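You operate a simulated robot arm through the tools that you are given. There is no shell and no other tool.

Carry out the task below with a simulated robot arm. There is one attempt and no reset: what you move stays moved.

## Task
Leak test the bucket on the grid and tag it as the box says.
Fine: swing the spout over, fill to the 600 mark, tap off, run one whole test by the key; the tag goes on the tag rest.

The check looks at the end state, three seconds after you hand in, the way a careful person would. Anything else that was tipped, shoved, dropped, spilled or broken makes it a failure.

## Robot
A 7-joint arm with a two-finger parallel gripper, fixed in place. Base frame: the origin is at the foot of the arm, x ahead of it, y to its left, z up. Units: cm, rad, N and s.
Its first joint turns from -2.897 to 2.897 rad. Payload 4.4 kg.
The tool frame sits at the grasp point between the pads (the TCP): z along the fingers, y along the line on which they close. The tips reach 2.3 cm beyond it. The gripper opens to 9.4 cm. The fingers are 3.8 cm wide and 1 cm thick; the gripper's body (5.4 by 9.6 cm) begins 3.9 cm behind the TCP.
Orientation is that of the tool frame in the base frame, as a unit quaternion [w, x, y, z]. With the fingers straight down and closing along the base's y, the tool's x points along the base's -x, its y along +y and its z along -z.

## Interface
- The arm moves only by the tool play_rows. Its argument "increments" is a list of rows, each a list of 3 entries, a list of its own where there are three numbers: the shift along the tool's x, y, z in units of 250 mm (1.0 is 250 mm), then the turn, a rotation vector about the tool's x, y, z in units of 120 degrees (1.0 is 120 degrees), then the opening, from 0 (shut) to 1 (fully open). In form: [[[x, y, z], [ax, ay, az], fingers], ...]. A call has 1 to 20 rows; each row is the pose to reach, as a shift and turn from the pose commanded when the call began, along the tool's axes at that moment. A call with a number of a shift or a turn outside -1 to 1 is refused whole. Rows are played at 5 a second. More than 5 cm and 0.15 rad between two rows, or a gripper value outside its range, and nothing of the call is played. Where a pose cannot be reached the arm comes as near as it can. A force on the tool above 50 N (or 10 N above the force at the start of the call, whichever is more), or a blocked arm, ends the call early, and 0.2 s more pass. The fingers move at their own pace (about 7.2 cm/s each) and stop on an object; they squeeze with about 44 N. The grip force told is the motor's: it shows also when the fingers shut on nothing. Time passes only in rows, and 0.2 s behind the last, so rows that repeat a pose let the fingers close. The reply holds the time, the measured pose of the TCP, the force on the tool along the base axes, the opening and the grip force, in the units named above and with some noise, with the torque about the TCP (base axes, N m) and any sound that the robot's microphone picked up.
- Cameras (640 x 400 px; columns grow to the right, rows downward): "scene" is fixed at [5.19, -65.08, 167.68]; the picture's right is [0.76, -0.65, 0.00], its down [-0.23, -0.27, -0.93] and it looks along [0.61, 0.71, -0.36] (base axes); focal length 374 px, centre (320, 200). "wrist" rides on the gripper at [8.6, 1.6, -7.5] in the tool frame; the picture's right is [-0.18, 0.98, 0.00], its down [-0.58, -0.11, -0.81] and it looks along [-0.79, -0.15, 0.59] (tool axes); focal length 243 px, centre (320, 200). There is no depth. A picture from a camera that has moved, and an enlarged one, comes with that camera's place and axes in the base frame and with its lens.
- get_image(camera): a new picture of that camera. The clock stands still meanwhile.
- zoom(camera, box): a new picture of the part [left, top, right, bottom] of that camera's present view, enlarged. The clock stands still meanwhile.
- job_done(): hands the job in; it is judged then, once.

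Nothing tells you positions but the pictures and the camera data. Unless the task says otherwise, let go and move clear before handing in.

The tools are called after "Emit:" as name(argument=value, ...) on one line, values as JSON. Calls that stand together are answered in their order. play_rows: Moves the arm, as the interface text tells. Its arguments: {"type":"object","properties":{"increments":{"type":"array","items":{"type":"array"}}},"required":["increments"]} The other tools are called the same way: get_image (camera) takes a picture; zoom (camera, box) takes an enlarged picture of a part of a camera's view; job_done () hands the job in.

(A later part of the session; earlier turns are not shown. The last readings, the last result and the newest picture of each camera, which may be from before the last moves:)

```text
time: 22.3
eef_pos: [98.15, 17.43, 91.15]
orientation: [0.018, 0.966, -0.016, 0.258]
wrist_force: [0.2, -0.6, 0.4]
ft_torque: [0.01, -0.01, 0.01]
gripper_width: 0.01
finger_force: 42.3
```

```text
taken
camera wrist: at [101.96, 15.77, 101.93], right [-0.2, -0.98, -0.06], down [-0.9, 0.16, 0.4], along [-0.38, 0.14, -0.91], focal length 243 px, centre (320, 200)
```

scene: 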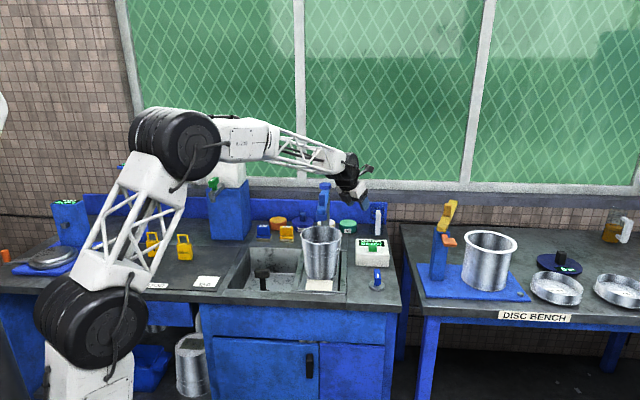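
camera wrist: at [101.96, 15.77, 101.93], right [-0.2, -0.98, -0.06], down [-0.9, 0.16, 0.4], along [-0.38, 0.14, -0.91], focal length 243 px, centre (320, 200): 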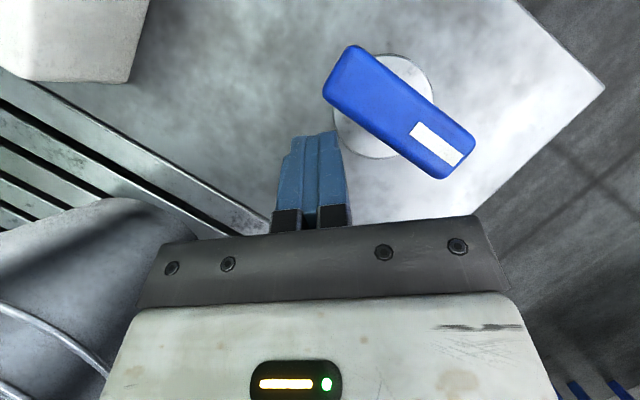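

The handle's back-left corner is at about (102, 16.3), right beside the fingertips. I'll push it outward and to the right, about 30° first, and watch the force and the water.

Emit:
play_rows(increments=[[[0.01, 0.012, 0.006], [0, 0, 0], 0], [[0.0207, 0.0245, 0.0126], [0, 0, 0], 0], [[0.0307, 0.03, 0.0185], [0, 0, 0], 0], [[0.0407, 0.0355, 0.0245], [0, 0, 0], 0], [[0.049, 0.044, 0.0296], [0, 0, 0], 0], [[0.0574, 0.0527, 0.0347], [0, 0, 0], 0]])

Emit:
get_image(camera="wrist")

Emit:
zoom(camera="scene", box=[280, 170, 420, 300])

```text
time: 23.7
eef_pos: [99.86, 15.98, 91.11]
orientation: [0.019, 0.966, -0.017, 0.259]
wrist_force: [-0.6, 0.8, -1.0]
ft_torque: [-0.01, 0.04, 0.0]
gripper_width: 0.0
finger_force: 42.3
```

```text
taken
camera wrist: at [103.51, 14.37, 101.93], right [-0.2, -0.98, -0.06], down [-0.9, 0.16, 0.4], along [-0.38, 0.14, -0.91], focal length 243 px, centre (320, 200)
```

wrist: 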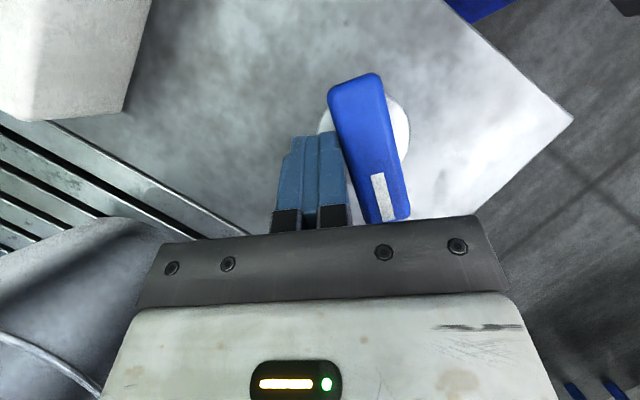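

```text
3.08 times, centred on (350, 235) of scene
camera zoom: at [5.19, -65.08, 167.68], right [0.76, -0.65, 0.0], down [-0.23, -0.27, -0.93], along [0.61, 0.71, -0.36], focal length 1150 px, centre (228, 92)
```

zoom: 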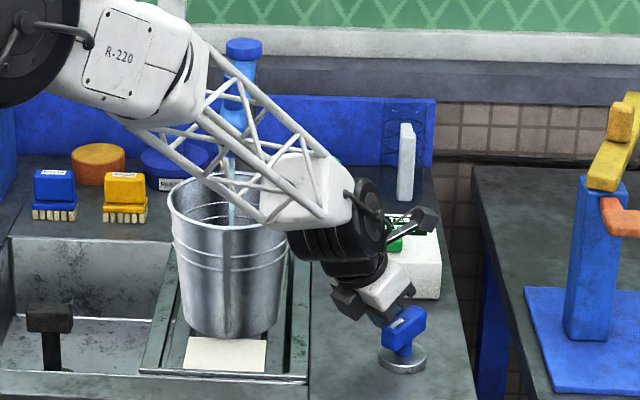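

Water is now running from the spout into the bucket, with the handle turned about 38°. I'll look into the bucket to judge the flow.

Emit:
zoom(camera="scene", box=[305, 190, 355, 250])

```text
6.67 times, centred on (330, 220) of scene
camera zoom: at [5.19, -65.08, 167.68], right [0.76, -0.65, 0.0], down [-0.23, -0.27, -0.93], along [0.61, 0.71, -0.36], focal length 2493 px, centre (253, 67)
```

zoom: 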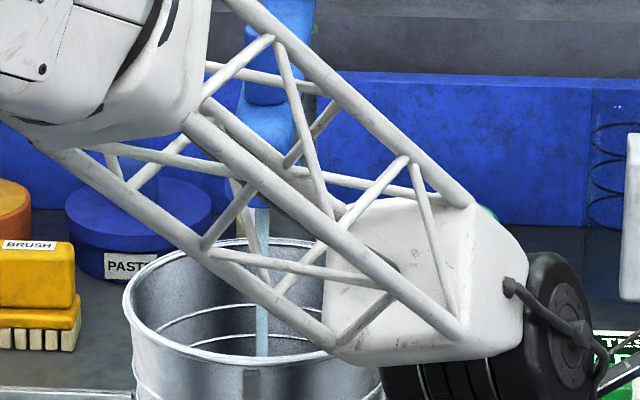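

The flow is a thin, steady stream, but the forearm blocks the scene view of the level. I'll lift straight up so the wrist camera can see into the bucket.

Emit:
play_rows(increments=[[[0.07, -0.03, -0.12], [0, 0, 0], 0], [[0.16, -0.03, -0.275], [0, 0, 0], 0], [[0.25, -0.025, -0.43], [0, 0, 0], 0], [[0.34, -0.02, -0.585], [0, 0, 0], 0], [[0.42, -0.017, -0.725], [0, 0, 0], 0]])

Emit:
get_image(camera="wrist")

Emit:
zoom(camera="wrist", box=[90, 130, 270, 260])

```text
time: 24.9
eef_pos: [99.9, 16.98, 111.77]
orientation: [0.02, 0.966, -0.017, 0.259]
wrist_force: [-0.4, -0.8, -0.5]
ft_torque: [0.04, -0.03, -0.03]
gripper_width: 0.0
finger_force: 42.3
```

```text
taken
camera wrist: at [103.59, 15.38, 122.7], right [-0.2, -0.98, -0.06], down [-0.9, 0.16, 0.4], along [-0.39, 0.14, -0.91], focal length 243 px, centre (320, 200)
```

wrist: 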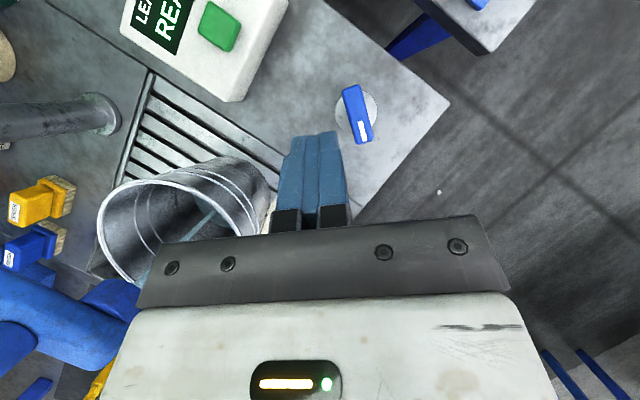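

```text
3.08 times, centred on (180, 195) of wrist
camera zoom: at [103.59, 15.38, 122.7], right [-0.2, -0.98, -0.06], down [-0.9, 0.16, 0.4], along [-0.39, 0.14, -0.91], focal length 746 px, centre (751, 215)
```

zoom: 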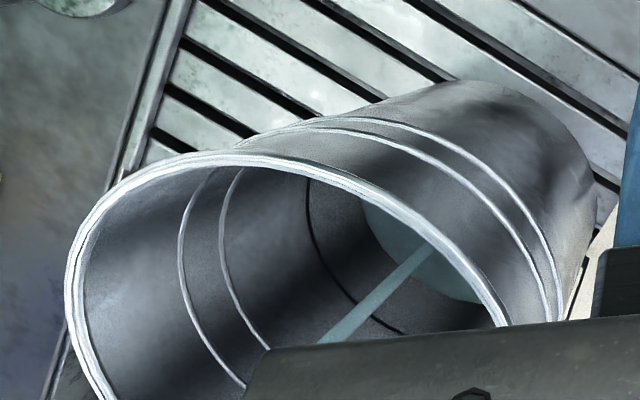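

This is a very useful view: the dark ring and the water surface are both visible. I'll zoom in more for a precise reading.

Emit:
zoom(camera="wrist", box=[150, 160, 250, 240])

```text
5.00 times, centred on (200, 200) of wrist
camera zoom: at [103.59, 15.38, 122.7], right [-0.2, -0.98, -0.06], down [-0.9, 0.16, 0.4], along [-0.39, 0.14, -0.91], focal length 1213 px, centre (920, 200)
```

zoom: 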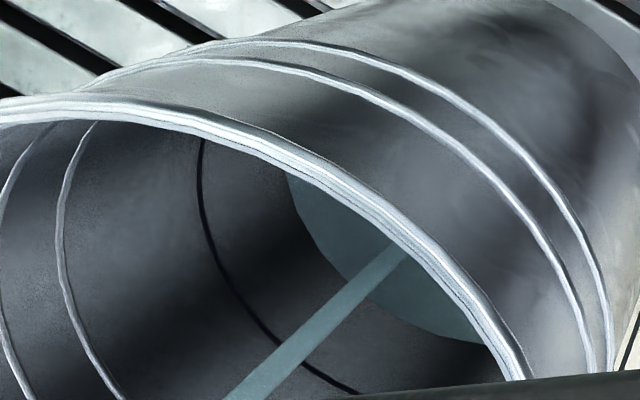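

I'll wait about a second in place to measure how fast the level rises.

Emit:
play_rows(increments=[[[0, 0, 0], [0, 0, 0], 0], [[0, 0, 0], [0, 0, 0], 0], [[0, 0, 0], [0, 0, 0], 0], [[0, 0, 0], [0, 0, 0], 0], [[0, 0, 0], [0, 0, 0], 0]])

Emit:
zoom(camera="wrist", box=[150, 160, 250, 240])

```text
time: 26.1
eef_pos: [99.77, 16.98, 111.96]
orientation: [0.018, 0.966, -0.016, 0.259]
wrist_force: [-0.4, 0.0, -0.4]
ft_torque: [0.02, -0.01, 0.03]
gripper_width: 0.0
finger_force: 42.8
```

```text
5.00 times, centred on (200, 200) of wrist
camera zoom: at [103.59, 15.38, 122.79], right [-0.2, -0.98, -0.06], down [-0.9, 0.16, 0.4], along [-0.38, 0.14, -0.91], focal length 1213 px, centre (920, 200)
```

zoom: 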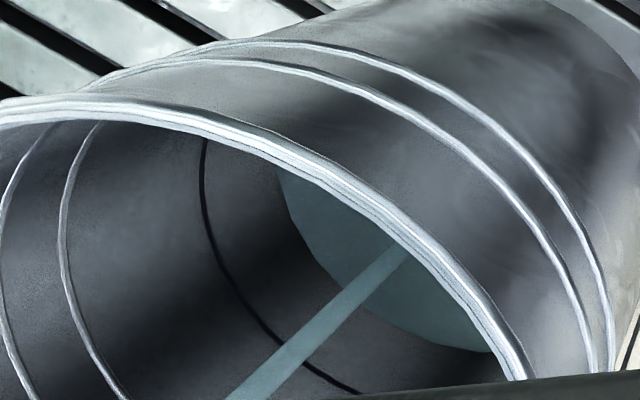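

The level is rising at a rate that should reach the ring in about 7 more seconds. I'll wait around 3 seconds and measure again before planning the shut-off.

Emit:
play_rows(increments=[[[0, 0, 0], [0, 0, 0], 0], [[0, 0, 0], [0, 0, 0], 0], [[0, 0, 0], [0, 0, 0], 0], [[0, 0, 0], [0, 0, 0], 0], [[0, 0, 0], [0, 0, 0], 0], [[0, 0, 0], [0, 0, 0], 0], [[0, 0, 0], [0, 0, 0], 0], [[0, 0, 0], [0, 0, 0], 0], [[0, 0, 0], [0, 0, 0], 0], [[0, 0, 0], [0, 0, 0], 0], [[0, 0, 0], [0, 0, 0], 0], [[0, 0, 0], [0, 0, 0], 0], [[0, 0, 0], [0, 0, 0], 0], [[0, 0, 0], [0, 0, 0], 0]])

Emit:
zoom(camera="wrist", box=[150, 160, 250, 240])

Emit:
zoom(camera="wrist", box=[320, 70, 400, 160])

```text
time: 29.1
eef_pos: [99.88, 17.08, 111.96]
orientation: [0.018, 0.966, -0.016, 0.259]
wrist_force: [-0.5, 0.3, -0.3]
ft_torque: [0.03, 0.03, 0.0]
gripper_width: 0.03
finger_force: 42.0
```

```text
5.00 times, centred on (200, 200) of wrist
camera zoom: at [103.59, 15.38, 122.79], right [-0.2, -0.98, -0.06], down [-0.9, 0.16, 0.4], along [-0.38, 0.14, -0.91], focal length 1213 px, centre (920, 200)
```

zoom: 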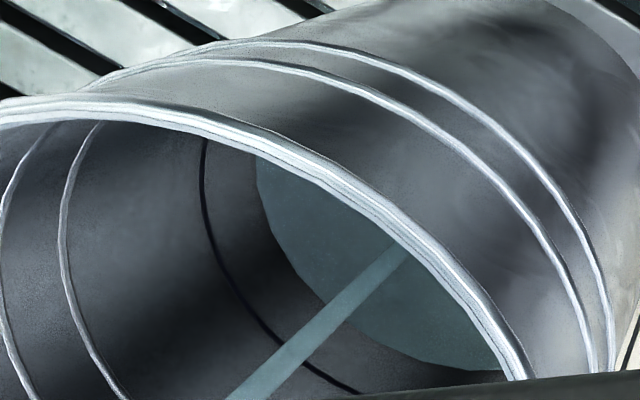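

```text
4.44 times, centred on (360, 115) of wrist
camera zoom: at [103.59, 15.38, 122.79], right [-0.2, -0.98, -0.06], down [-0.9, 0.16, 0.4], along [-0.38, 0.14, -0.91], focal length 1078 px, centre (142, 578)
```

zoom: 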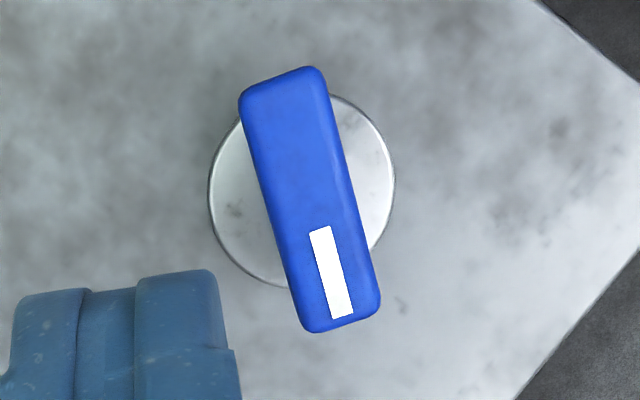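

The level keeps rising steadily: around 7 seconds remain by the newer estimate. I'll wait about 3 more seconds and re-measure.

Emit:
play_rows(increments=[[[0, 0, 0], [0, 0, 0], 0], [[0, 0, 0], [0, 0, 0], 0], [[0, 0, 0], [0, 0, 0], 0], [[0, 0, 0], [0, 0, 0], 0], [[0, 0, 0], [0, 0, 0], 0], [[0, 0, 0], [0, 0, 0], 0], [[0, 0, 0], [0, 0, 0], 0], [[0, 0, 0], [0, 0, 0], 0], [[0, 0, 0], [0, 0, 0], 0], [[0, 0, 0], [0, 0, 0], 0], [[0, 0, 0], [0, 0, 0], 0], [[0, 0, 0], [0, 0, 0], 0], [[0, 0, 0], [0, 0, 0], 0], [[0, 0, 0], [0, 0, 0], 0]])

Emit:
zoom(camera="wrist", box=[150, 160, 250, 240])

```text
time: 32.1
eef_pos: [99.92, 17.07, 111.98]
orientation: [0.018, 0.966, -0.015, 0.258]
wrist_force: [0.3, 0.7, -0.9]
ft_torque: [-0.03, 0.02, 0.04]
gripper_width: 0.0
finger_force: 42.3
```

```text
5.00 times, centred on (200, 200) of wrist
camera zoom: at [103.59, 15.38, 122.79], right [-0.2, -0.98, -0.06], down [-0.9, 0.16, 0.4], along [-0.38, 0.14, -0.91], focal length 1213 px, centre (920, 200)
```

zoom: 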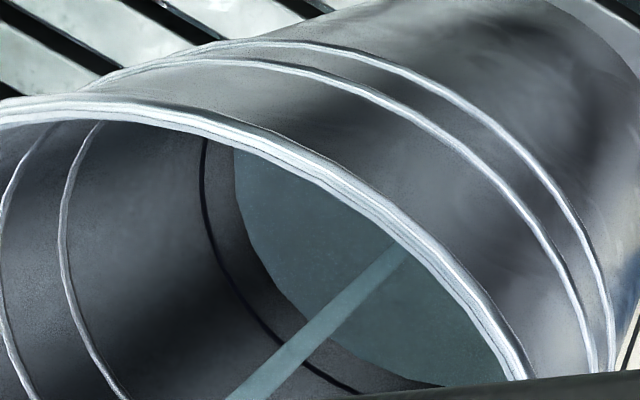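

About 4.5 seconds remain to the ring at the present rate. I'll go down now to the left of the handle's front end, so I only need to push it shut at the right moment.

Emit:
play_rows(increments=[[[-0.111, -0.003, 0.129], [0, 0, 0], 0], [[-0.222, -0.006, 0.258], [0, 0, 0], 0], [[-0.332, -0.01, 0.388], [0, 0, 0], 0], [[-0.443, -0.013, 0.517], [0, 0, 0], 0], [[-0.554, -0.016, 0.646], [0, 0, 0], 0]])

Emit:
get_image(camera="wrist")

Emit:
zoom(camera="scene", box=[280, 170, 420, 300])

```text
time: 33.3
eef_pos: [96.06, 17.0, 91.23]
orientation: [0.018, 0.965, -0.015, 0.26]
wrist_force: [0.9, 0.0, 1.7]
ft_torque: [0.0, 0.04, 0.0]
gripper_width: 0.0
finger_force: 42.7
```

```text
taken
camera wrist: at [99.75, 15.44, 101.99], right [-0.2, -0.98, -0.07], down [-0.9, 0.16, 0.4], along [-0.38, 0.14, -0.91], focal length 243 px, centre (320, 200)
```

wrist: 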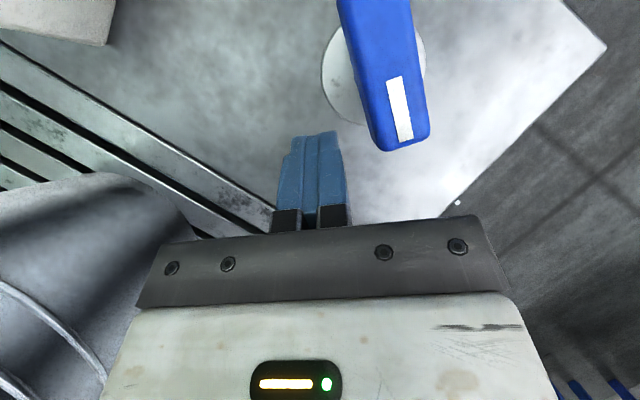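

```text
3.08 times, centred on (350, 235) of scene
camera zoom: at [5.19, -65.08, 167.68], right [0.76, -0.65, 0.0], down [-0.23, -0.27, -0.93], along [0.61, 0.71, -0.36], focal length 1150 px, centre (228, 92)
```

zoom: 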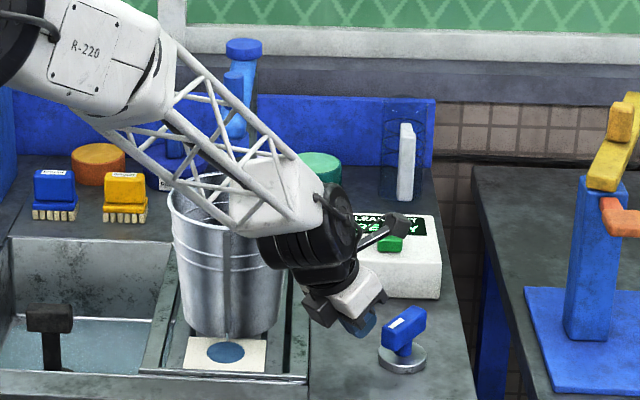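

The bucket is already leaking a little: there's a blue damp spot on the white card. The finger is correctly placed left of the handle's front end, so I'll wait out the rest of the fill and then push the handle back to its closed stop.

Emit:
play_rows(increments=[[[0, 0, 0], [0, 0, 0], 0], [[0, 0, 0], [0, 0, 0], 0], [[0, 0, 0], [0, 0, 0], 0], [[0, 0, 0], [0, 0, 0], 0], [[0, 0, 0], [0, 0, 0], 0], [[0, 0, 0], [0, 0, 0], 0], [[0, 0, 0], [0, 0, 0], 0], [[0, 0, 0], [0, 0, 0], 0], [[0, 0, 0], [0, 0, 0], 0], [[0, 0, 0], [0, 0, 0], 0], [[0, 0, 0], [0, 0, 0], 0], [[0, 0, 0], [0, 0, 0], 0], [[0, 0, 0], [0, 0, 0], 0], [[0, 0, 0], [0, 0, 0], 0], [[-0.001, 0.048, 0.001], [0, 0, 0], 0], [[-0.004, 0.08, 0], [0, 0, 0], 0], [[-0.01, 0.1045, -0.003], [0, 0, 0], 0], [[-0.0166, 0.1256, -0.006], [0, 0, 0], 0]])

Emit:
get_image(camera="wrist")

Emit:
zoom(camera="scene", box=[280, 170, 420, 300])

```text
time: 37.1
eef_pos: [95.47, 13.89, 91.09]
orientation: [0.019, 0.966, -0.016, 0.258]
wrist_force: [-0.3, 0.1, 0.0]
ft_torque: [-0.01, -0.03, -0.04]
gripper_width: 0.0
finger_force: 42.0
```

```text
taken
camera wrist: at [99.09, 12.28, 101.92], right [-0.2, -0.98, -0.06], down [-0.9, 0.16, 0.4], along [-0.38, 0.14, -0.91], focal length 243 px, centre (320, 200)
```

wrist: 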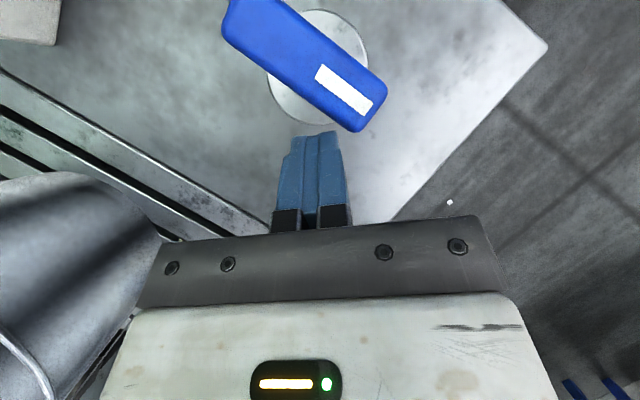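

```text
3.08 times, centred on (350, 235) of scene
camera zoom: at [5.19, -65.08, 167.68], right [0.76, -0.65, 0.0], down [-0.23, -0.27, -0.93], along [0.61, 0.71, -0.36], focal length 1150 px, centre (228, 92)
```

zoom: 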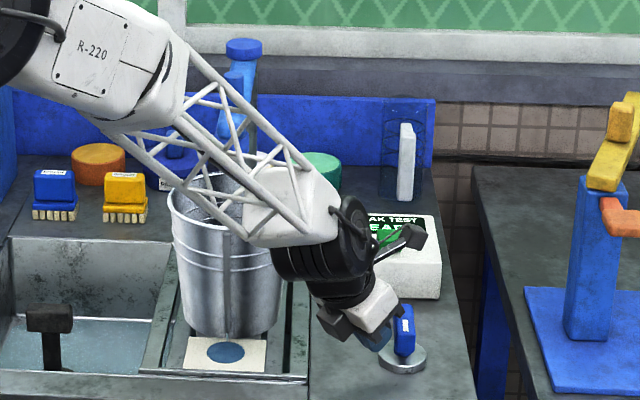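

The handle is back at its closed stop and the stream has stopped. I'll lift to check the level.

Emit:
play_rows(increments=[[[0.039, -0.058, -0.072], [0, 0, 0], 0], [[0.17, -0.07, -0.21], [0, 0, 0], 0], [[0.3, -0.085, -0.35], [0, 0, 0], 0], [[0.43, -0.1, -0.49], [0, 0, 0], 0], [[0.569, -0.111, -0.64], [0, 0, 0], 0]])

Emit:
zoom(camera="wrist", box=[150, 160, 250, 240])

Emit:
zoom(camera="scene", box=[280, 170, 420, 300])

```text
refused: row 5 steps farther than a row can; nothing moved
```

```text
5.00 times, centred on (200, 200) of wrist
camera zoom: at [99.09, 12.28, 101.92], right [-0.2, -0.98, -0.06], down [-0.9, 0.16, 0.4], along [-0.38, 0.14, -0.91], focal length 1213 px, centre (920, 200)
```

zoom: 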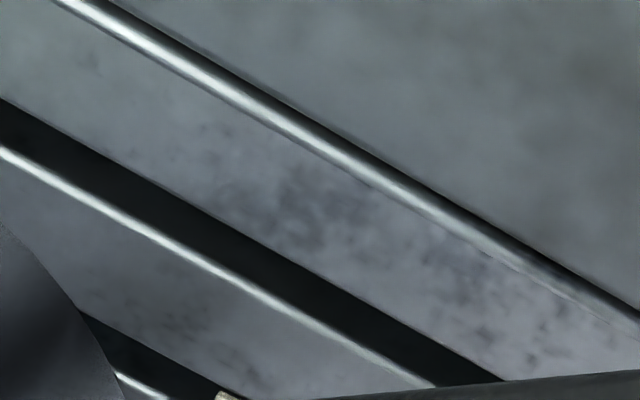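

```text
3.08 times, centred on (350, 235) of scene
camera zoom: at [5.19, -65.08, 167.68], right [0.76, -0.65, 0.0], down [-0.23, -0.27, -0.93], along [0.61, 0.71, -0.36], focal length 1150 px, centre (228, 92)
```

zoom: 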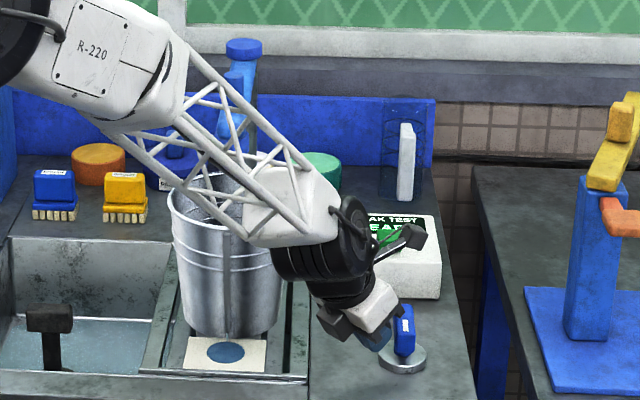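

That call was refused because its last step was slightly too long. The scene hasn't changed, so I'll lift again with smaller steps.

Emit:
play_rows(increments=[[[0.039, -0.058, -0.072], [0, 0, 0], 0], [[0.145, -0.07, -0.185], [0, 0, 0], 0], [[0.25, -0.08, -0.3], [0, 0, 0], 0], [[0.36, -0.09, -0.415], [0, 0, 0], 0], [[0.465, -0.1, -0.53], [0, 0, 0], 0], [[0.569, -0.111, -0.64], [0, 0, 0], 0]])

Emit:
zoom(camera="wrist", box=[150, 160, 250, 240])

Emit:
get_image(camera="wrist")

Emit:
zoom(camera="scene", box=[280, 170, 420, 300])

```text
time: 38.5
eef_pos: [99.97, 17.1, 111.93]
orientation: [0.02, 0.966, -0.016, 0.258]
wrist_force: [-0.8, 0.9, 0.0]
ft_torque: [-0.01, 0.0, 0.0]
gripper_width: 0.02
finger_force: 42.5
```

```text
5.00 times, centred on (200, 200) of wrist
camera zoom: at [103.57, 15.49, 122.7], right [-0.2, -0.98, -0.06], down [-0.9, 0.16, 0.4], along [-0.39, 0.14, -0.91], focal length 1213 px, centre (920, 200)
```

zoom: 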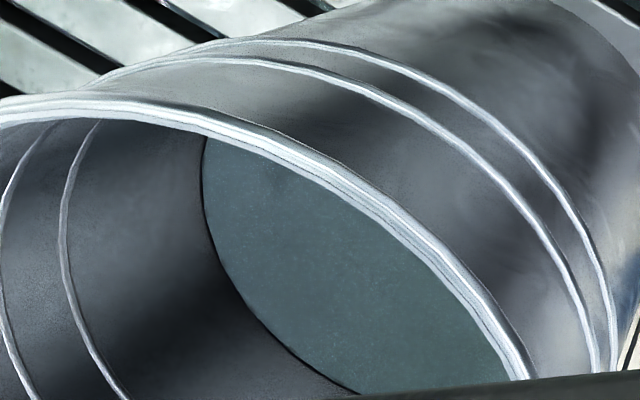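

```text
taken
camera wrist: at [103.57, 15.49, 122.7], right [-0.2, -0.98, -0.06], down [-0.9, 0.16, 0.4], along [-0.39, 0.14, -0.91], focal length 243 px, centre (320, 200)
```

wrist: 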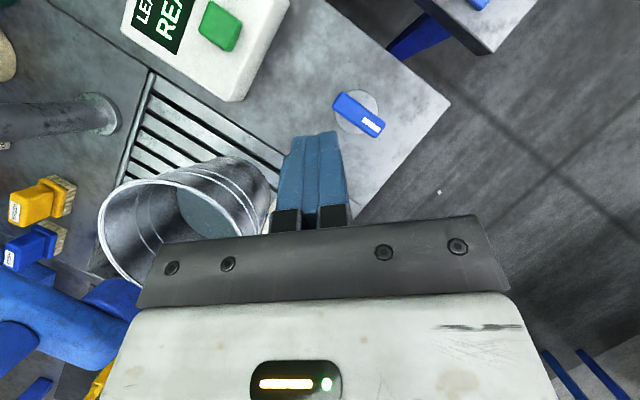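

```text
3.08 times, centred on (350, 235) of scene
camera zoom: at [5.19, -65.08, 167.68], right [0.76, -0.65, 0.0], down [-0.23, -0.27, -0.93], along [0.61, 0.71, -0.36], focal length 1150 px, centre (228, 92)
```

zoom: 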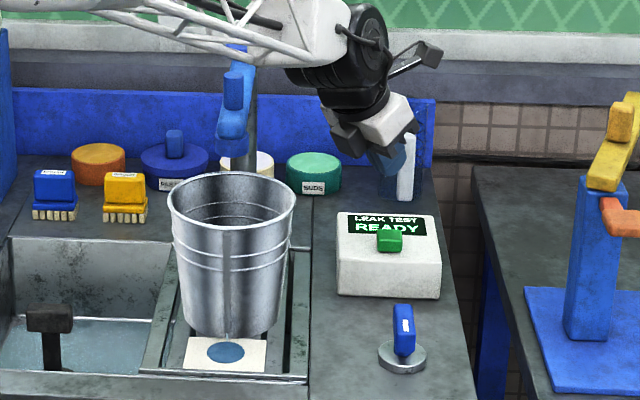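

The water sits exactly on the ring, and the tap is shut. Next is the green key, which I place at about (112.6, 26.4, 93), a long reach. I'll roll the hand on edge so it clears the bucket and lean it further out, then look.

Emit:
play_rows(increments=[[[0.002, -0.015, 0.017], [0.0244, 0.0104, 0.0588], 0], [[0.004, -0.03, 0.035], [0.0487, 0.0207, 0.1175], 0], [[0.005, -0.045, 0.052], [0.0731, 0.0311, 0.1763], 0], [[0.007, -0.06, 0.07], [0.0975, 0.0415, 0.2351], 0], [[0.009, -0.075, 0.087], [0.1218, 0.0518, 0.2939], 0], [[0.011, -0.09, 0.105], [0.1462, 0.0622, 0.3526], 0], [[0.013, -0.105, 0.122], [0.1705, 0.0725, 0.4114], 0], [[0.015, -0.12, 0.14], [0.1949, 0.0829, 0.4702], 0], [[0.016, -0.135, 0.157], [0.2193, 0.0933, 0.529], 0], [[0.018, -0.15, 0.175], [0.2436, 0.1036, 0.5877], 0], [[0.02, -0.165, 0.192], [0.268, 0.114, 0.6465], 0]])

Emit:
get_image(camera="wrist")

Emit:
zoom(camera="scene", box=[260, 130, 440, 300])

```text
time: 40.9
eef_pos: [102.94, 21.02, 108.04]
orientation: [-0.391, 0.677, -0.54, 0.311]
wrist_force: [-0.5, -0.8, 0.6]
ft_torque: [0.01, 0.0, 0.06]
gripper_width: 0.0
finger_force: 42.4
```

```text
taken
camera wrist: at [97.68, 10.73, 110.23], right [-0.52, 0.07, -0.85], down [-0.76, 0.42, 0.5], along [0.39, 0.9, -0.17], focal length 243 px, centre (320, 200)
```

wrist: 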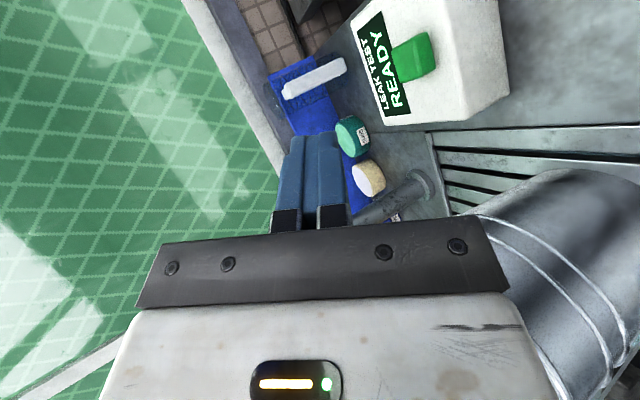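

```text
2.35 times, centred on (350, 215) of scene
camera zoom: at [5.19, -65.08, 167.68], right [0.76, -0.65, 0.0], down [-0.23, -0.27, -0.93], along [0.61, 0.71, -0.36], focal length 880 px, centre (249, 165)
```

zoom: 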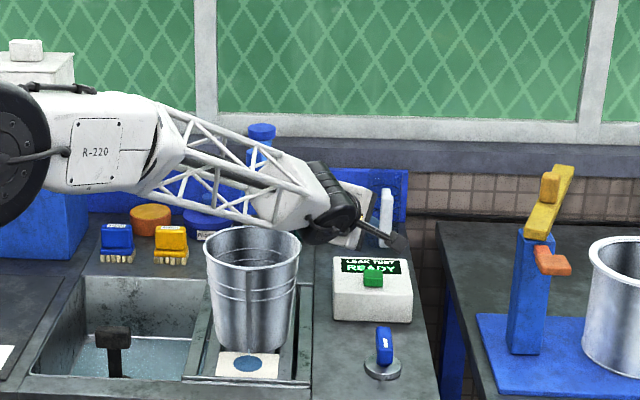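

From here the box display and key are clearly visible, and the key stays at about (112.4, 26.2). I'll extend toward it, staying above it, to test whether the arm reaches.

Emit:
play_rows(increments=[[[-0.03, 0.027, 0.113], [0, 0, 0], 0], [[-0.059, 0.055, 0.226], [0, 0, 0], 0], [[-0.089, 0.082, 0.34], [0, 0, 0], 0], [[-0.118, 0.11, 0.453], [0, 0, 0], 0]])

Emit:
get_image(camera="wrist")

Emit:
zoom(camera="scene", box=[290, 170, 420, 290])

```text
time: 41.9
eef_pos: [110.48, 25.78, 100.06]
orientation: [-0.391, 0.677, -0.54, 0.311]
wrist_force: [0.4, -0.6, 0.8]
ft_torque: [0.01, 0.06, 0.01]
gripper_width: 0.01
finger_force: 42.2
```

```text
taken
camera wrist: at [105.3, 15.52, 102.38], right [-0.52, 0.07, -0.85], down [-0.76, 0.42, 0.5], along [0.39, 0.9, -0.17], focal length 243 px, centre (320, 200)
```

wrist: 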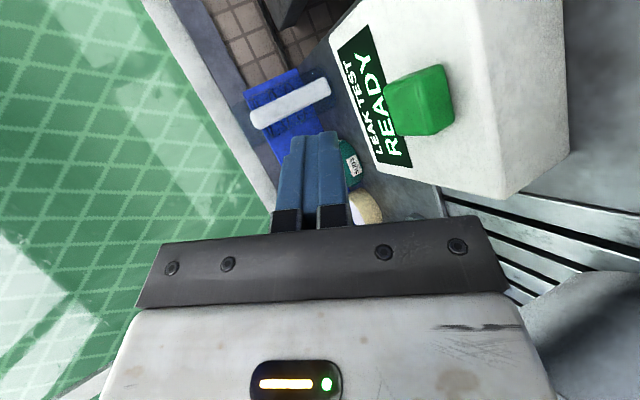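

```text
3.33 times, centred on (355, 230) of scene
camera zoom: at [5.19, -65.08, 167.68], right [0.76, -0.65, 0.0], down [-0.23, -0.27, -0.93], along [0.61, 0.71, -0.36], focal length 1246 px, centre (203, 100)
```

zoom: 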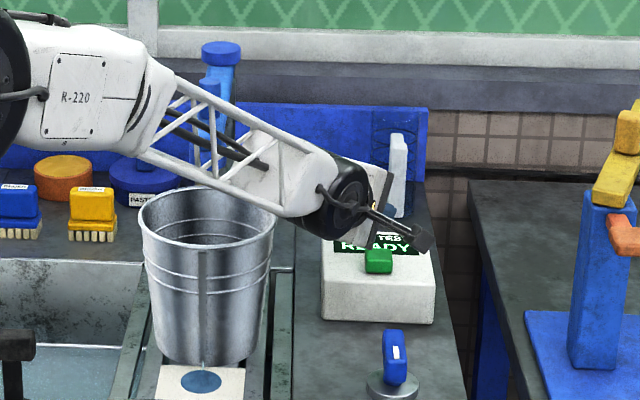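

The arm reaches. I'll zoom in on the key to refine where its top is.

Emit:
zoom(camera="wrist", box=[330, 30, 490, 170])

Emit:
zoom(camera="scene", box=[345, 225, 395, 265])

```text
2.86 times, centred on (410, 100) of wrist
camera zoom: at [105.3, 15.52, 102.38], right [-0.52, 0.07, -0.85], down [-0.76, 0.42, 0.5], along [0.39, 0.9, -0.17], focal length 693 px, centre (63, 486)
```

zoom: 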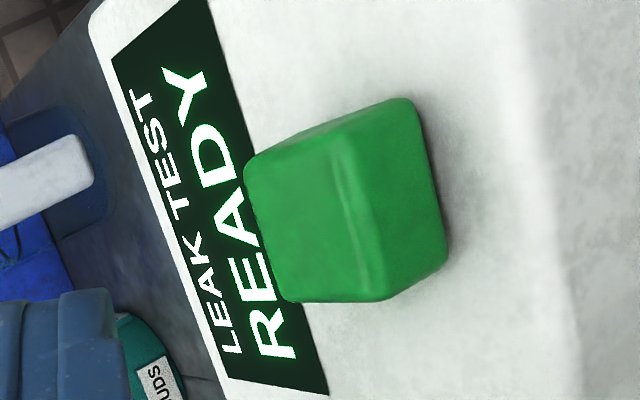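

```text
10.00 times, centred on (370, 245) of scene
camera zoom: at [5.19, -65.08, 167.68], right [0.76, -0.65, 0.0], down [-0.23, -0.27, -0.93], along [0.61, 0.71, -0.36], focal length 3739 px, centre (-180, -250)
```

zoom: 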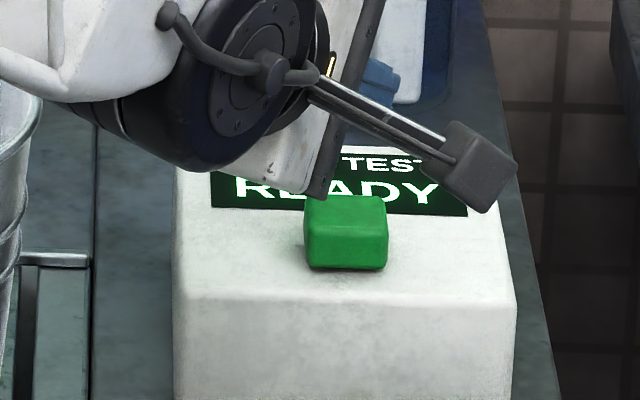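

The key top centre is at about (112.2, 26.3, 93.1). I'll bring the closed fingertips down until they're just above it.

Emit:
play_rows(increments=[[[-0.001, 0.064, 0.048], [0, 0, 0], 0], [[-0.002, 0.112, 0.084], [0, 0, 0], 0], [[-0.003, 0.14, 0.105], [0, 0, 0], 0], [[-0.003, 0.14, 0.105], [0, 0, 0], 0]])

Emit:
get_image(camera="wrist")

Emit:
zoom(camera="scene", box=[330, 210, 410, 270])

```text
time: 42.9
eef_pos: [110.8, 25.92, 95.61]
orientation: [-0.391, 0.678, -0.539, 0.313]
wrist_force: [-1.3, -0.9, 0.1]
ft_torque: [-0.02, 0.02, 0.01]
gripper_width: 0.0
finger_force: 42.0
```

```text
taken
camera wrist: at [105.7, 15.68, 97.96], right [-0.52, 0.07, -0.85], down [-0.76, 0.42, 0.5], along [0.39, 0.9, -0.17], focal length 243 px, centre (320, 200)
```

wrist: 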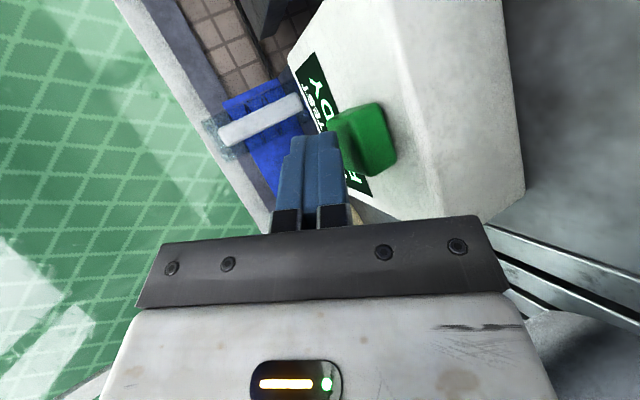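

```text
6.67 times, centred on (370, 240) of scene
camera zoom: at [5.19, -65.08, 167.68], right [0.76, -0.65, 0.0], down [-0.23, -0.27, -0.93], along [0.61, 0.71, -0.36], focal length 2493 px, centre (-13, -67)
```

zoom: 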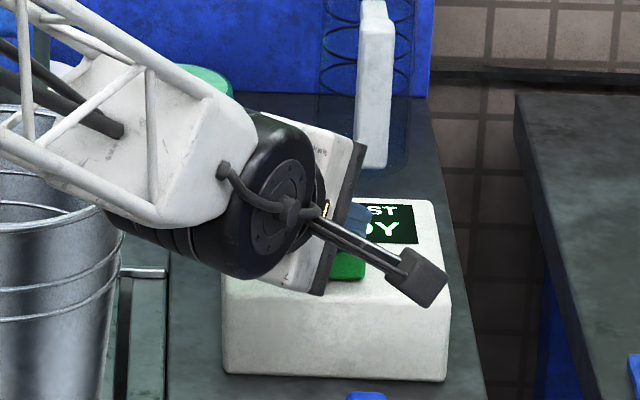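

The fingertips are just above the key. I'll press straight down in small steps.

Emit:
play_rows(increments=[[[0, 0.0087, 0.005], [0, 0, 0], 0], [[0, 0.0173, 0.01], [0, 0, 0], 0], [[0, 0.026, 0.015], [0, 0, 0], 0], [[0, 0.0346, 0.02], [0, 0, 0], 0]])

Emit:
zoom(camera="wrist", box=[260, 40, 460, 220])

Emit:
zoom(camera="scene", box=[290, 210, 410, 300])

```text
time: 43.9
eef_pos: [110.76, 25.89, 94.56]
orientation: [-0.391, 0.678, -0.539, 0.312]
wrist_force: [0.3, 1.4, 1.6]
ft_torque: [0.01, -0.01, -0.01]
gripper_width: 0.02
finger_force: 42.3
```

```text
2.22 times, centred on (360, 130) of wrist
camera zoom: at [105.74, 15.69, 96.98], right [-0.52, 0.07, -0.85], down [-0.76, 0.42, 0.5], along [0.39, 0.9, -0.17], focal length 539 px, centre (231, 356)
```

zoom: 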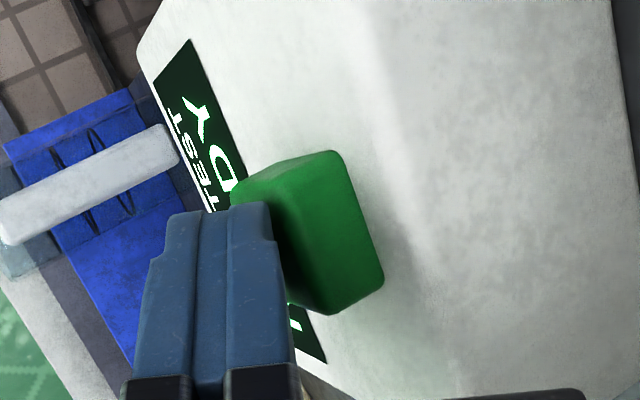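

```text
4.44 times, centred on (350, 255) of scene
camera zoom: at [5.19, -65.08, 167.68], right [0.76, -0.65, 0.0], down [-0.23, -0.27, -0.93], along [0.61, 0.71, -0.36], focal length 1662 px, centre (187, -44)
```

zoom: 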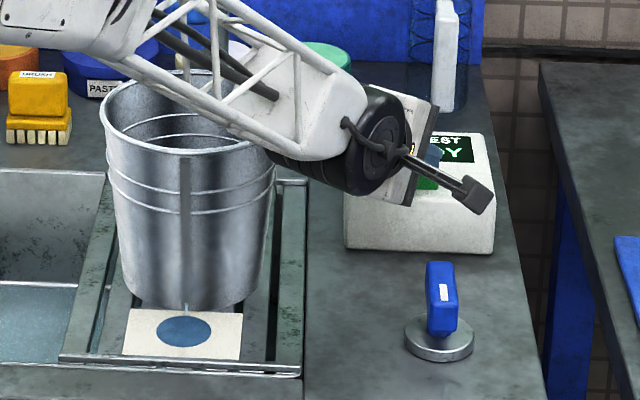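

No contact yet, so I'll continue down a little further.

Emit:
play_rows(increments=[[[0, 0.007, 0.004], [0, 0, 0], 0], [[0, 0.0138, 0.008], [0, 0, 0], 0], [[0, 0.0208, 0.012], [0, 0, 0], 0]])

Emit:
zoom(camera="wrist", box=[260, 40, 460, 220])

Emit:
zoom(camera="scene", box=[330, 210, 410, 270])

```text
time: 44.7
eef_pos: [110.89, 25.84, 94.21]
orientation: [-0.391, 0.678, -0.538, 0.312]
wrist_force: [-0.5, -1.1, 13.4]
ft_torque: [0.05, -0.22, -0.03]
gripper_width: 0.0
finger_force: 41.9
heard: click
```

```text
2.22 times, centred on (360, 130) of wrist
camera zoom: at [105.74, 15.7, 96.49], right [-0.52, 0.07, -0.85], down [-0.76, 0.42, 0.5], along [0.39, 0.9, -0.17], focal length 539 px, centre (231, 356)
```

zoom: 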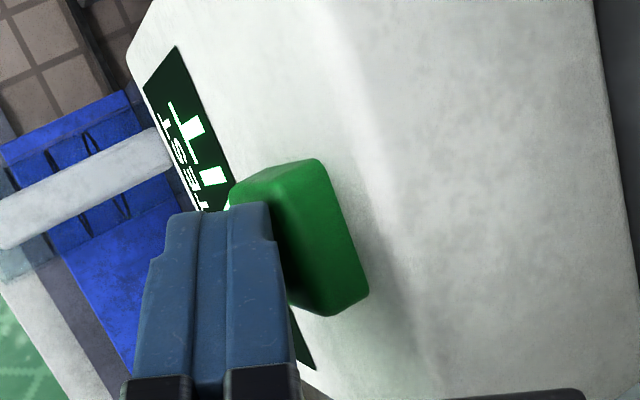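

```text
6.67 times, centred on (370, 240) of scene
camera zoom: at [5.19, -65.08, 167.68], right [0.76, -0.65, 0.0], down [-0.23, -0.27, -0.93], along [0.61, 0.71, -0.36], focal length 2493 px, centre (-13, -67)
```

zoom: 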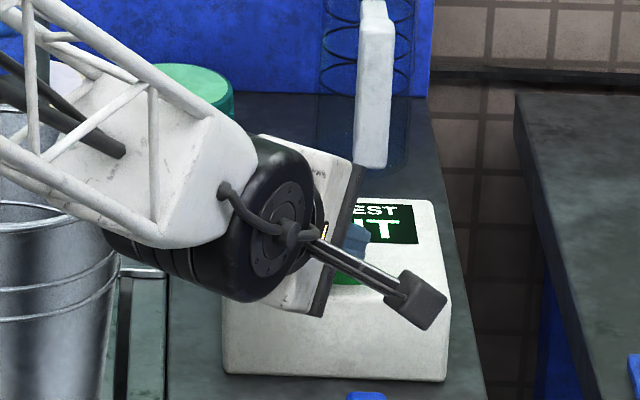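

The key clicked and the display changed to what looks like "WAIT". I'll lift off the key and watch the display while the test runs.

Emit:
play_rows(increments=[[[0, -0.0346, -0.02], [0, 0, 0], 0], [[0, -0.104, -0.06], [0, 0, 0], 0], [[0, -0.19, -0.11], [0, 0, 0], 0]])

Emit:
zoom(camera="wrist", box=[300, 10, 500, 200])

Emit:
zoom(camera="scene", box=[330, 210, 410, 270])

```text
time: 45.5
eef_pos: [110.88, 25.98, 99.46]
orientation: [-0.39, 0.678, -0.539, 0.311]
wrist_force: [1.3, 1.1, -1.1]
ft_torque: [-0.02, -0.02, -0.02]
gripper_width: 0.0
finger_force: 42.5
```

```text
2.11 times, centred on (400, 105) of wrist
camera zoom: at [105.72, 15.72, 101.76], right [-0.52, 0.07, -0.85], down [-0.76, 0.42, 0.5], along [0.39, 0.9, -0.17], focal length 511 px, centre (152, 400)
```

zoom: 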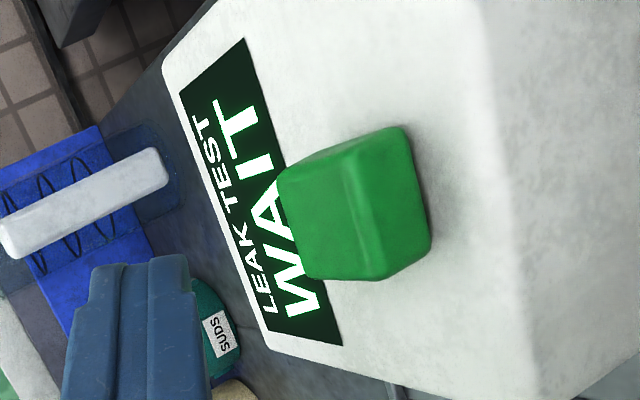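

```text
6.67 times, centred on (370, 240) of scene
camera zoom: at [5.19, -65.08, 167.68], right [0.76, -0.65, 0.0], down [-0.23, -0.27, -0.93], along [0.61, 0.71, -0.36], focal length 2493 px, centre (-13, -67)
```

zoom: 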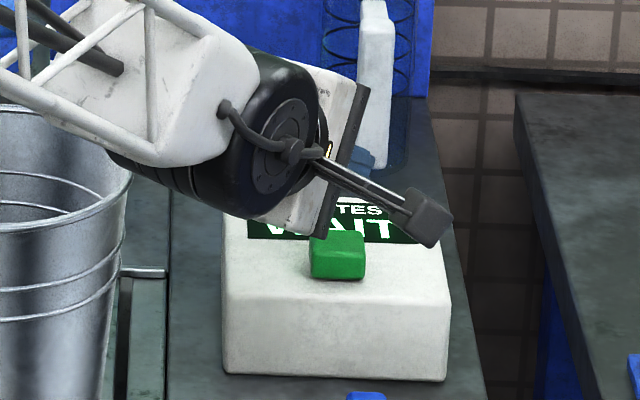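

The display reads "WAIT", so the test is running. While it runs I'll back the arm away from the box, keeping the display in view of the scene camera.

Emit:
play_rows(increments=[[[0.001, -0.013, -0.157], [0, 0, 0], 0], [[0.002, -0.026, -0.314], [0, 0, 0], 0], [[0.003, -0.039, -0.471], [0, 0, 0], 0], [[0.004, -0.052, -0.628], [0, 0, 0], 0], [[0.006, -0.065, -0.785], [0, 0, 0], 0], [[0.007, -0.078, -0.942], [0, 0, 0], 0]])

Emit:
zoom(camera="scene", box=[280, 190, 410, 300])

```text
time: 46.9
eef_pos: [91.98, 21.45, 112.94]
orientation: [-0.39, 0.678, -0.539, 0.311]
wrist_force: [0.3, -0.1, -0.6]
ft_torque: [0.05, -0.06, 0.01]
gripper_width: 0.0
finger_force: 42.7
```

```text
3.64 times, centred on (345, 245) of scene
camera zoom: at [5.19, -65.08, 167.68], right [0.76, -0.65, 0.0], down [-0.23, -0.27, -0.93], along [0.61, 0.71, -0.36], focal length 1360 px, centre (229, 36)
```

zoom: 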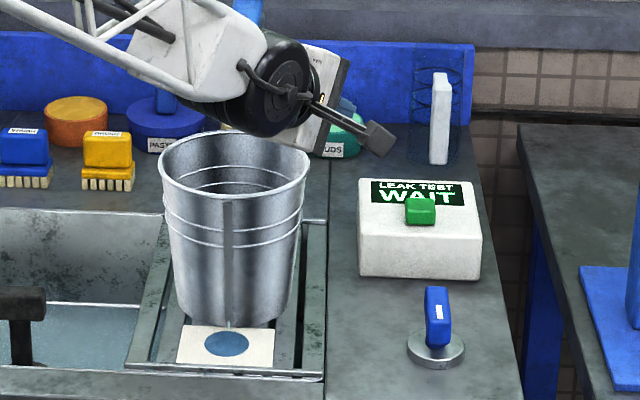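

The box still says WAIT. I'll swing the hand back to vertical and over to the left, toward the tags, while it finishes.

Emit:
play_rows(increments=[[[-0.071, -0.006, -0.061], [-0.0477, -0.0183, -0.0318], 0.3], [[-0.142, -0.013, -0.122], [-0.0953, -0.0365, -0.0636], 0.3], [[-0.212, -0.019, -0.182], [-0.143, -0.0548, -0.0954], 0.3], [[-0.283, -0.025, -0.243], [-0.1906, -0.0731, -0.1272], 0.3], [[-0.354, -0.032, -0.304], [-0.2383, -0.0914, -0.159], 0.3], [[-0.425, -0.038, -0.365], [-0.2859, -0.1096, -0.1908], 0.3], [[-0.496, -0.044, -0.426], [-0.3336, -0.1279, -0.2226], 0.3], [[-0.566, -0.05, -0.486], [-0.3812, -0.1462, -0.2544], 0.3], [[-0.637, -0.057, -0.547], [-0.4289, -0.1644, -0.2862], 0.3], [[-0.708, -0.063, -0.608], [-0.4765, -0.1827, -0.318], 0.3]])

Emit:
get_image(camera="scene")

Emit:
get_image(camera="wrist")

Emit:
zoom(camera="scene", box=[340, 220, 400, 270])

```text
time: 49.1
eef_pos: [75.71, 35.78, 118.99]
orientation: [-0.109, 0.946, -0.298, -0.07]
wrist_force: [-2.8, 0.8, -10.5]
ft_torque: [0.17, -0.08, -0.03]
gripper_width: 2.83
finger_force: 0.1
out of reach, approached as far as the arm can: row 1, 2, 3, 4, 5, 6, 7, 8, 9, 10
```

```text
taken
```

scene: 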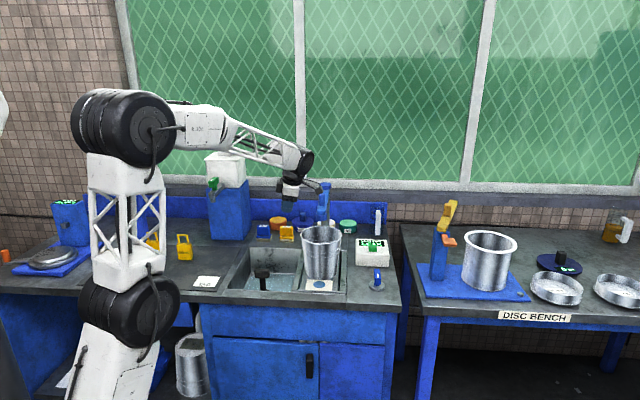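

```text
taken
camera wrist: at [82.28, 27.75, 124.2], right [-0.72, -0.68, -0.12], down [-0.35, 0.21, 0.91], along [-0.6, 0.7, -0.39], focal length 243 px, centre (320, 200)
```

wrist: 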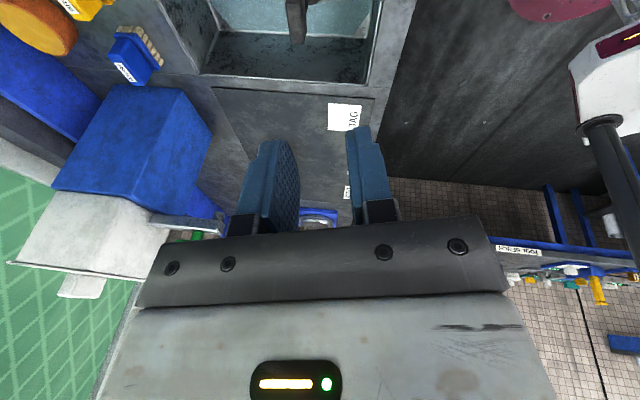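

```text
8.00 times, centred on (370, 245) of scene
camera zoom: at [5.19, -65.08, 167.68], right [0.76, -0.65, 0.0], down [-0.23, -0.27, -0.93], along [0.61, 0.71, -0.36], focal length 2991 px, centre (-80, -160)
```

zoom: 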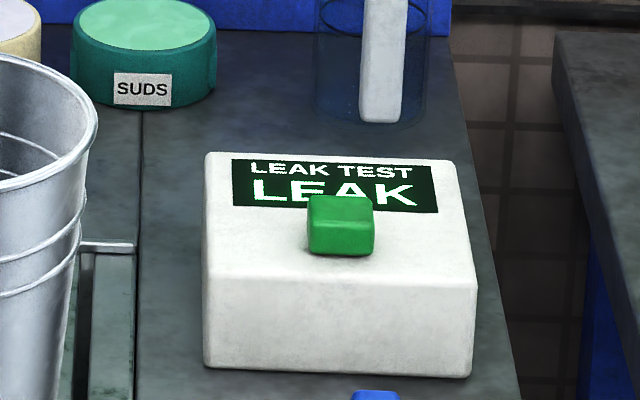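

The box reads LEAK, so I need the LEAK tag. The arm reported some rows as out of reach, so I'll check that it's resting freely.

Emit:
play_rows(increments=[[[0, 0, 0], [0, 0, 0], 0.3], [[0, 0, 0], [0, 0, 0], 0.3]])

Emit:
zoom(camera="scene", box=[230, 130, 400, 300])

```text
time: 49.7
eef_pos: [75.22, 35.82, 120.11]
orientation: [-0.108, 0.946, -0.297, -0.073]
wrist_force: [-0.9, -0.5, 0.5]
ft_torque: [0.01, -0.01, -0.03]
gripper_width: 2.83
finger_force: 0.1
```

```text
2.35 times, centred on (315, 215) of scene
camera zoom: at [5.19, -65.08, 167.68], right [0.76, -0.65, 0.0], down [-0.23, -0.27, -0.93], along [0.61, 0.71, -0.36], focal length 880 px, centre (332, 165)
```

zoom: 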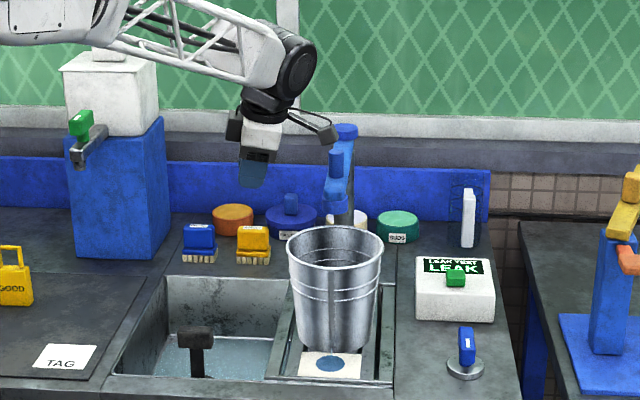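

Nothing is touching and the readings are quiet. I'll move left toward the tags with the tool vertical and look at them closely.

Emit:
play_rows(increments=[[[-0.159, -0.027, 0.023], [-0.0133, 0.016, 0], 0.5], [[-0.317, -0.055, 0.047], [-0.0265, 0.032, 0], 0.5], [[-0.476, -0.083, 0.07], [-0.04, 0.048, 0], 0.5], [[-0.635, -0.11, 0.093], [-0.053, 0.064, 0], 0.5], [[-0.793, -0.138, 0.117], [-0.066, 0.08, 0], 0.5], [[-0.952, -0.165, 0.14], [-0.0795, 0.0955, 0], 0.5]])

Emit:
get_image(camera="wrist")

Emit:
get_image(camera="scene")

```text
time: 51.1
eef_pos: [57.67, 52.58, 120.35]
orientation: [-0.081, 0.946, -0.298, -0.101]
wrist_force: [-0.6, 0.1, 0.0]
ft_torque: [-0.02, -0.03, 0.02]
gripper_width: 4.71
finger_force: 0.0
out of reach, approached as far as the arm can: row 1, 2, 3, 4, 5, 6
```

```text
taken
camera wrist: at [64.77, 44.75, 125.25], right [-0.72, -0.7, -0.05], down [-0.29, 0.23, 0.93], along [-0.63, 0.68, -0.37], focal length 243 px, centre (320, 200)
```

wrist: 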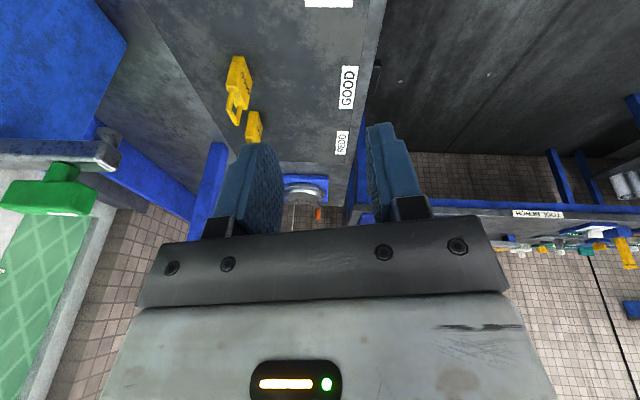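

```text
taken
```

scene: 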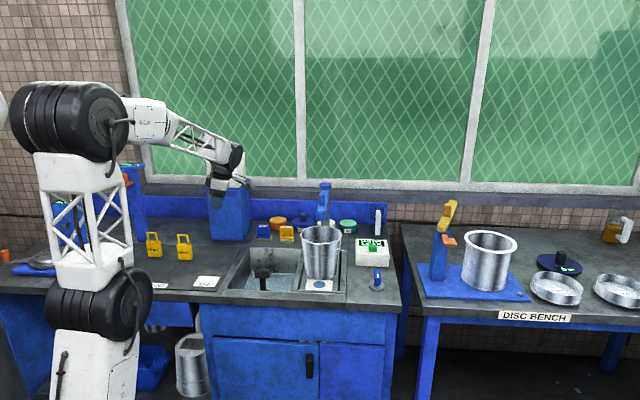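

Emit:
zoom(camera="wrist", box=[190, 30, 300, 160])

Emit:
zoom(camera="scene", box=[130, 215, 230, 295])

```text
3.08 times, centred on (245, 95) of wrist
camera zoom: at [64.77, 44.75, 125.25], right [-0.72, -0.7, -0.05], down [-0.29, 0.23, 0.93], along [-0.63, 0.68, -0.37], focal length 746 px, centre (551, 523)
```

zoom: 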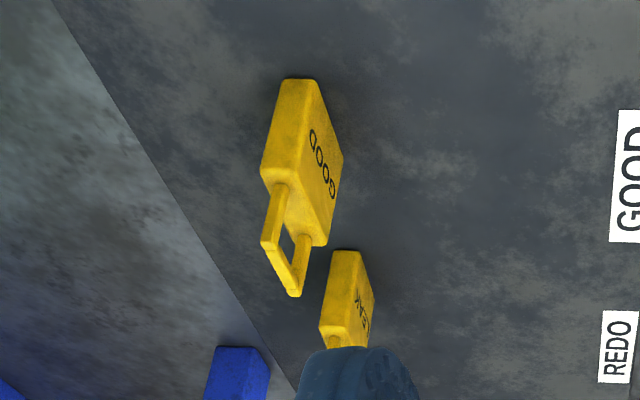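

```text
5.00 times, centred on (180, 255) of scene
camera zoom: at [5.19, -65.08, 167.68], right [0.76, -0.65, 0.0], down [-0.23, -0.27, -0.93], along [0.61, 0.71, -0.36], focal length 1870 px, centre (1020, -75)
```

zoom: 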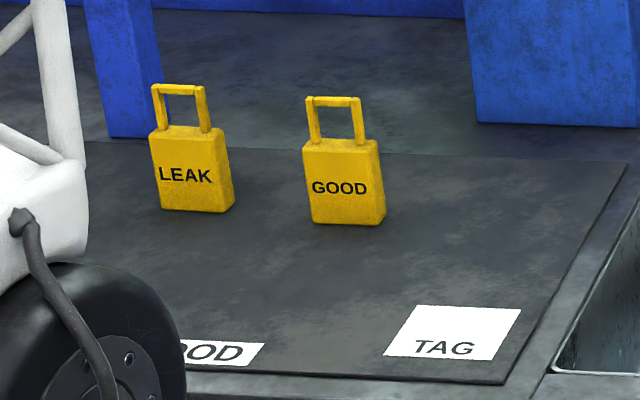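

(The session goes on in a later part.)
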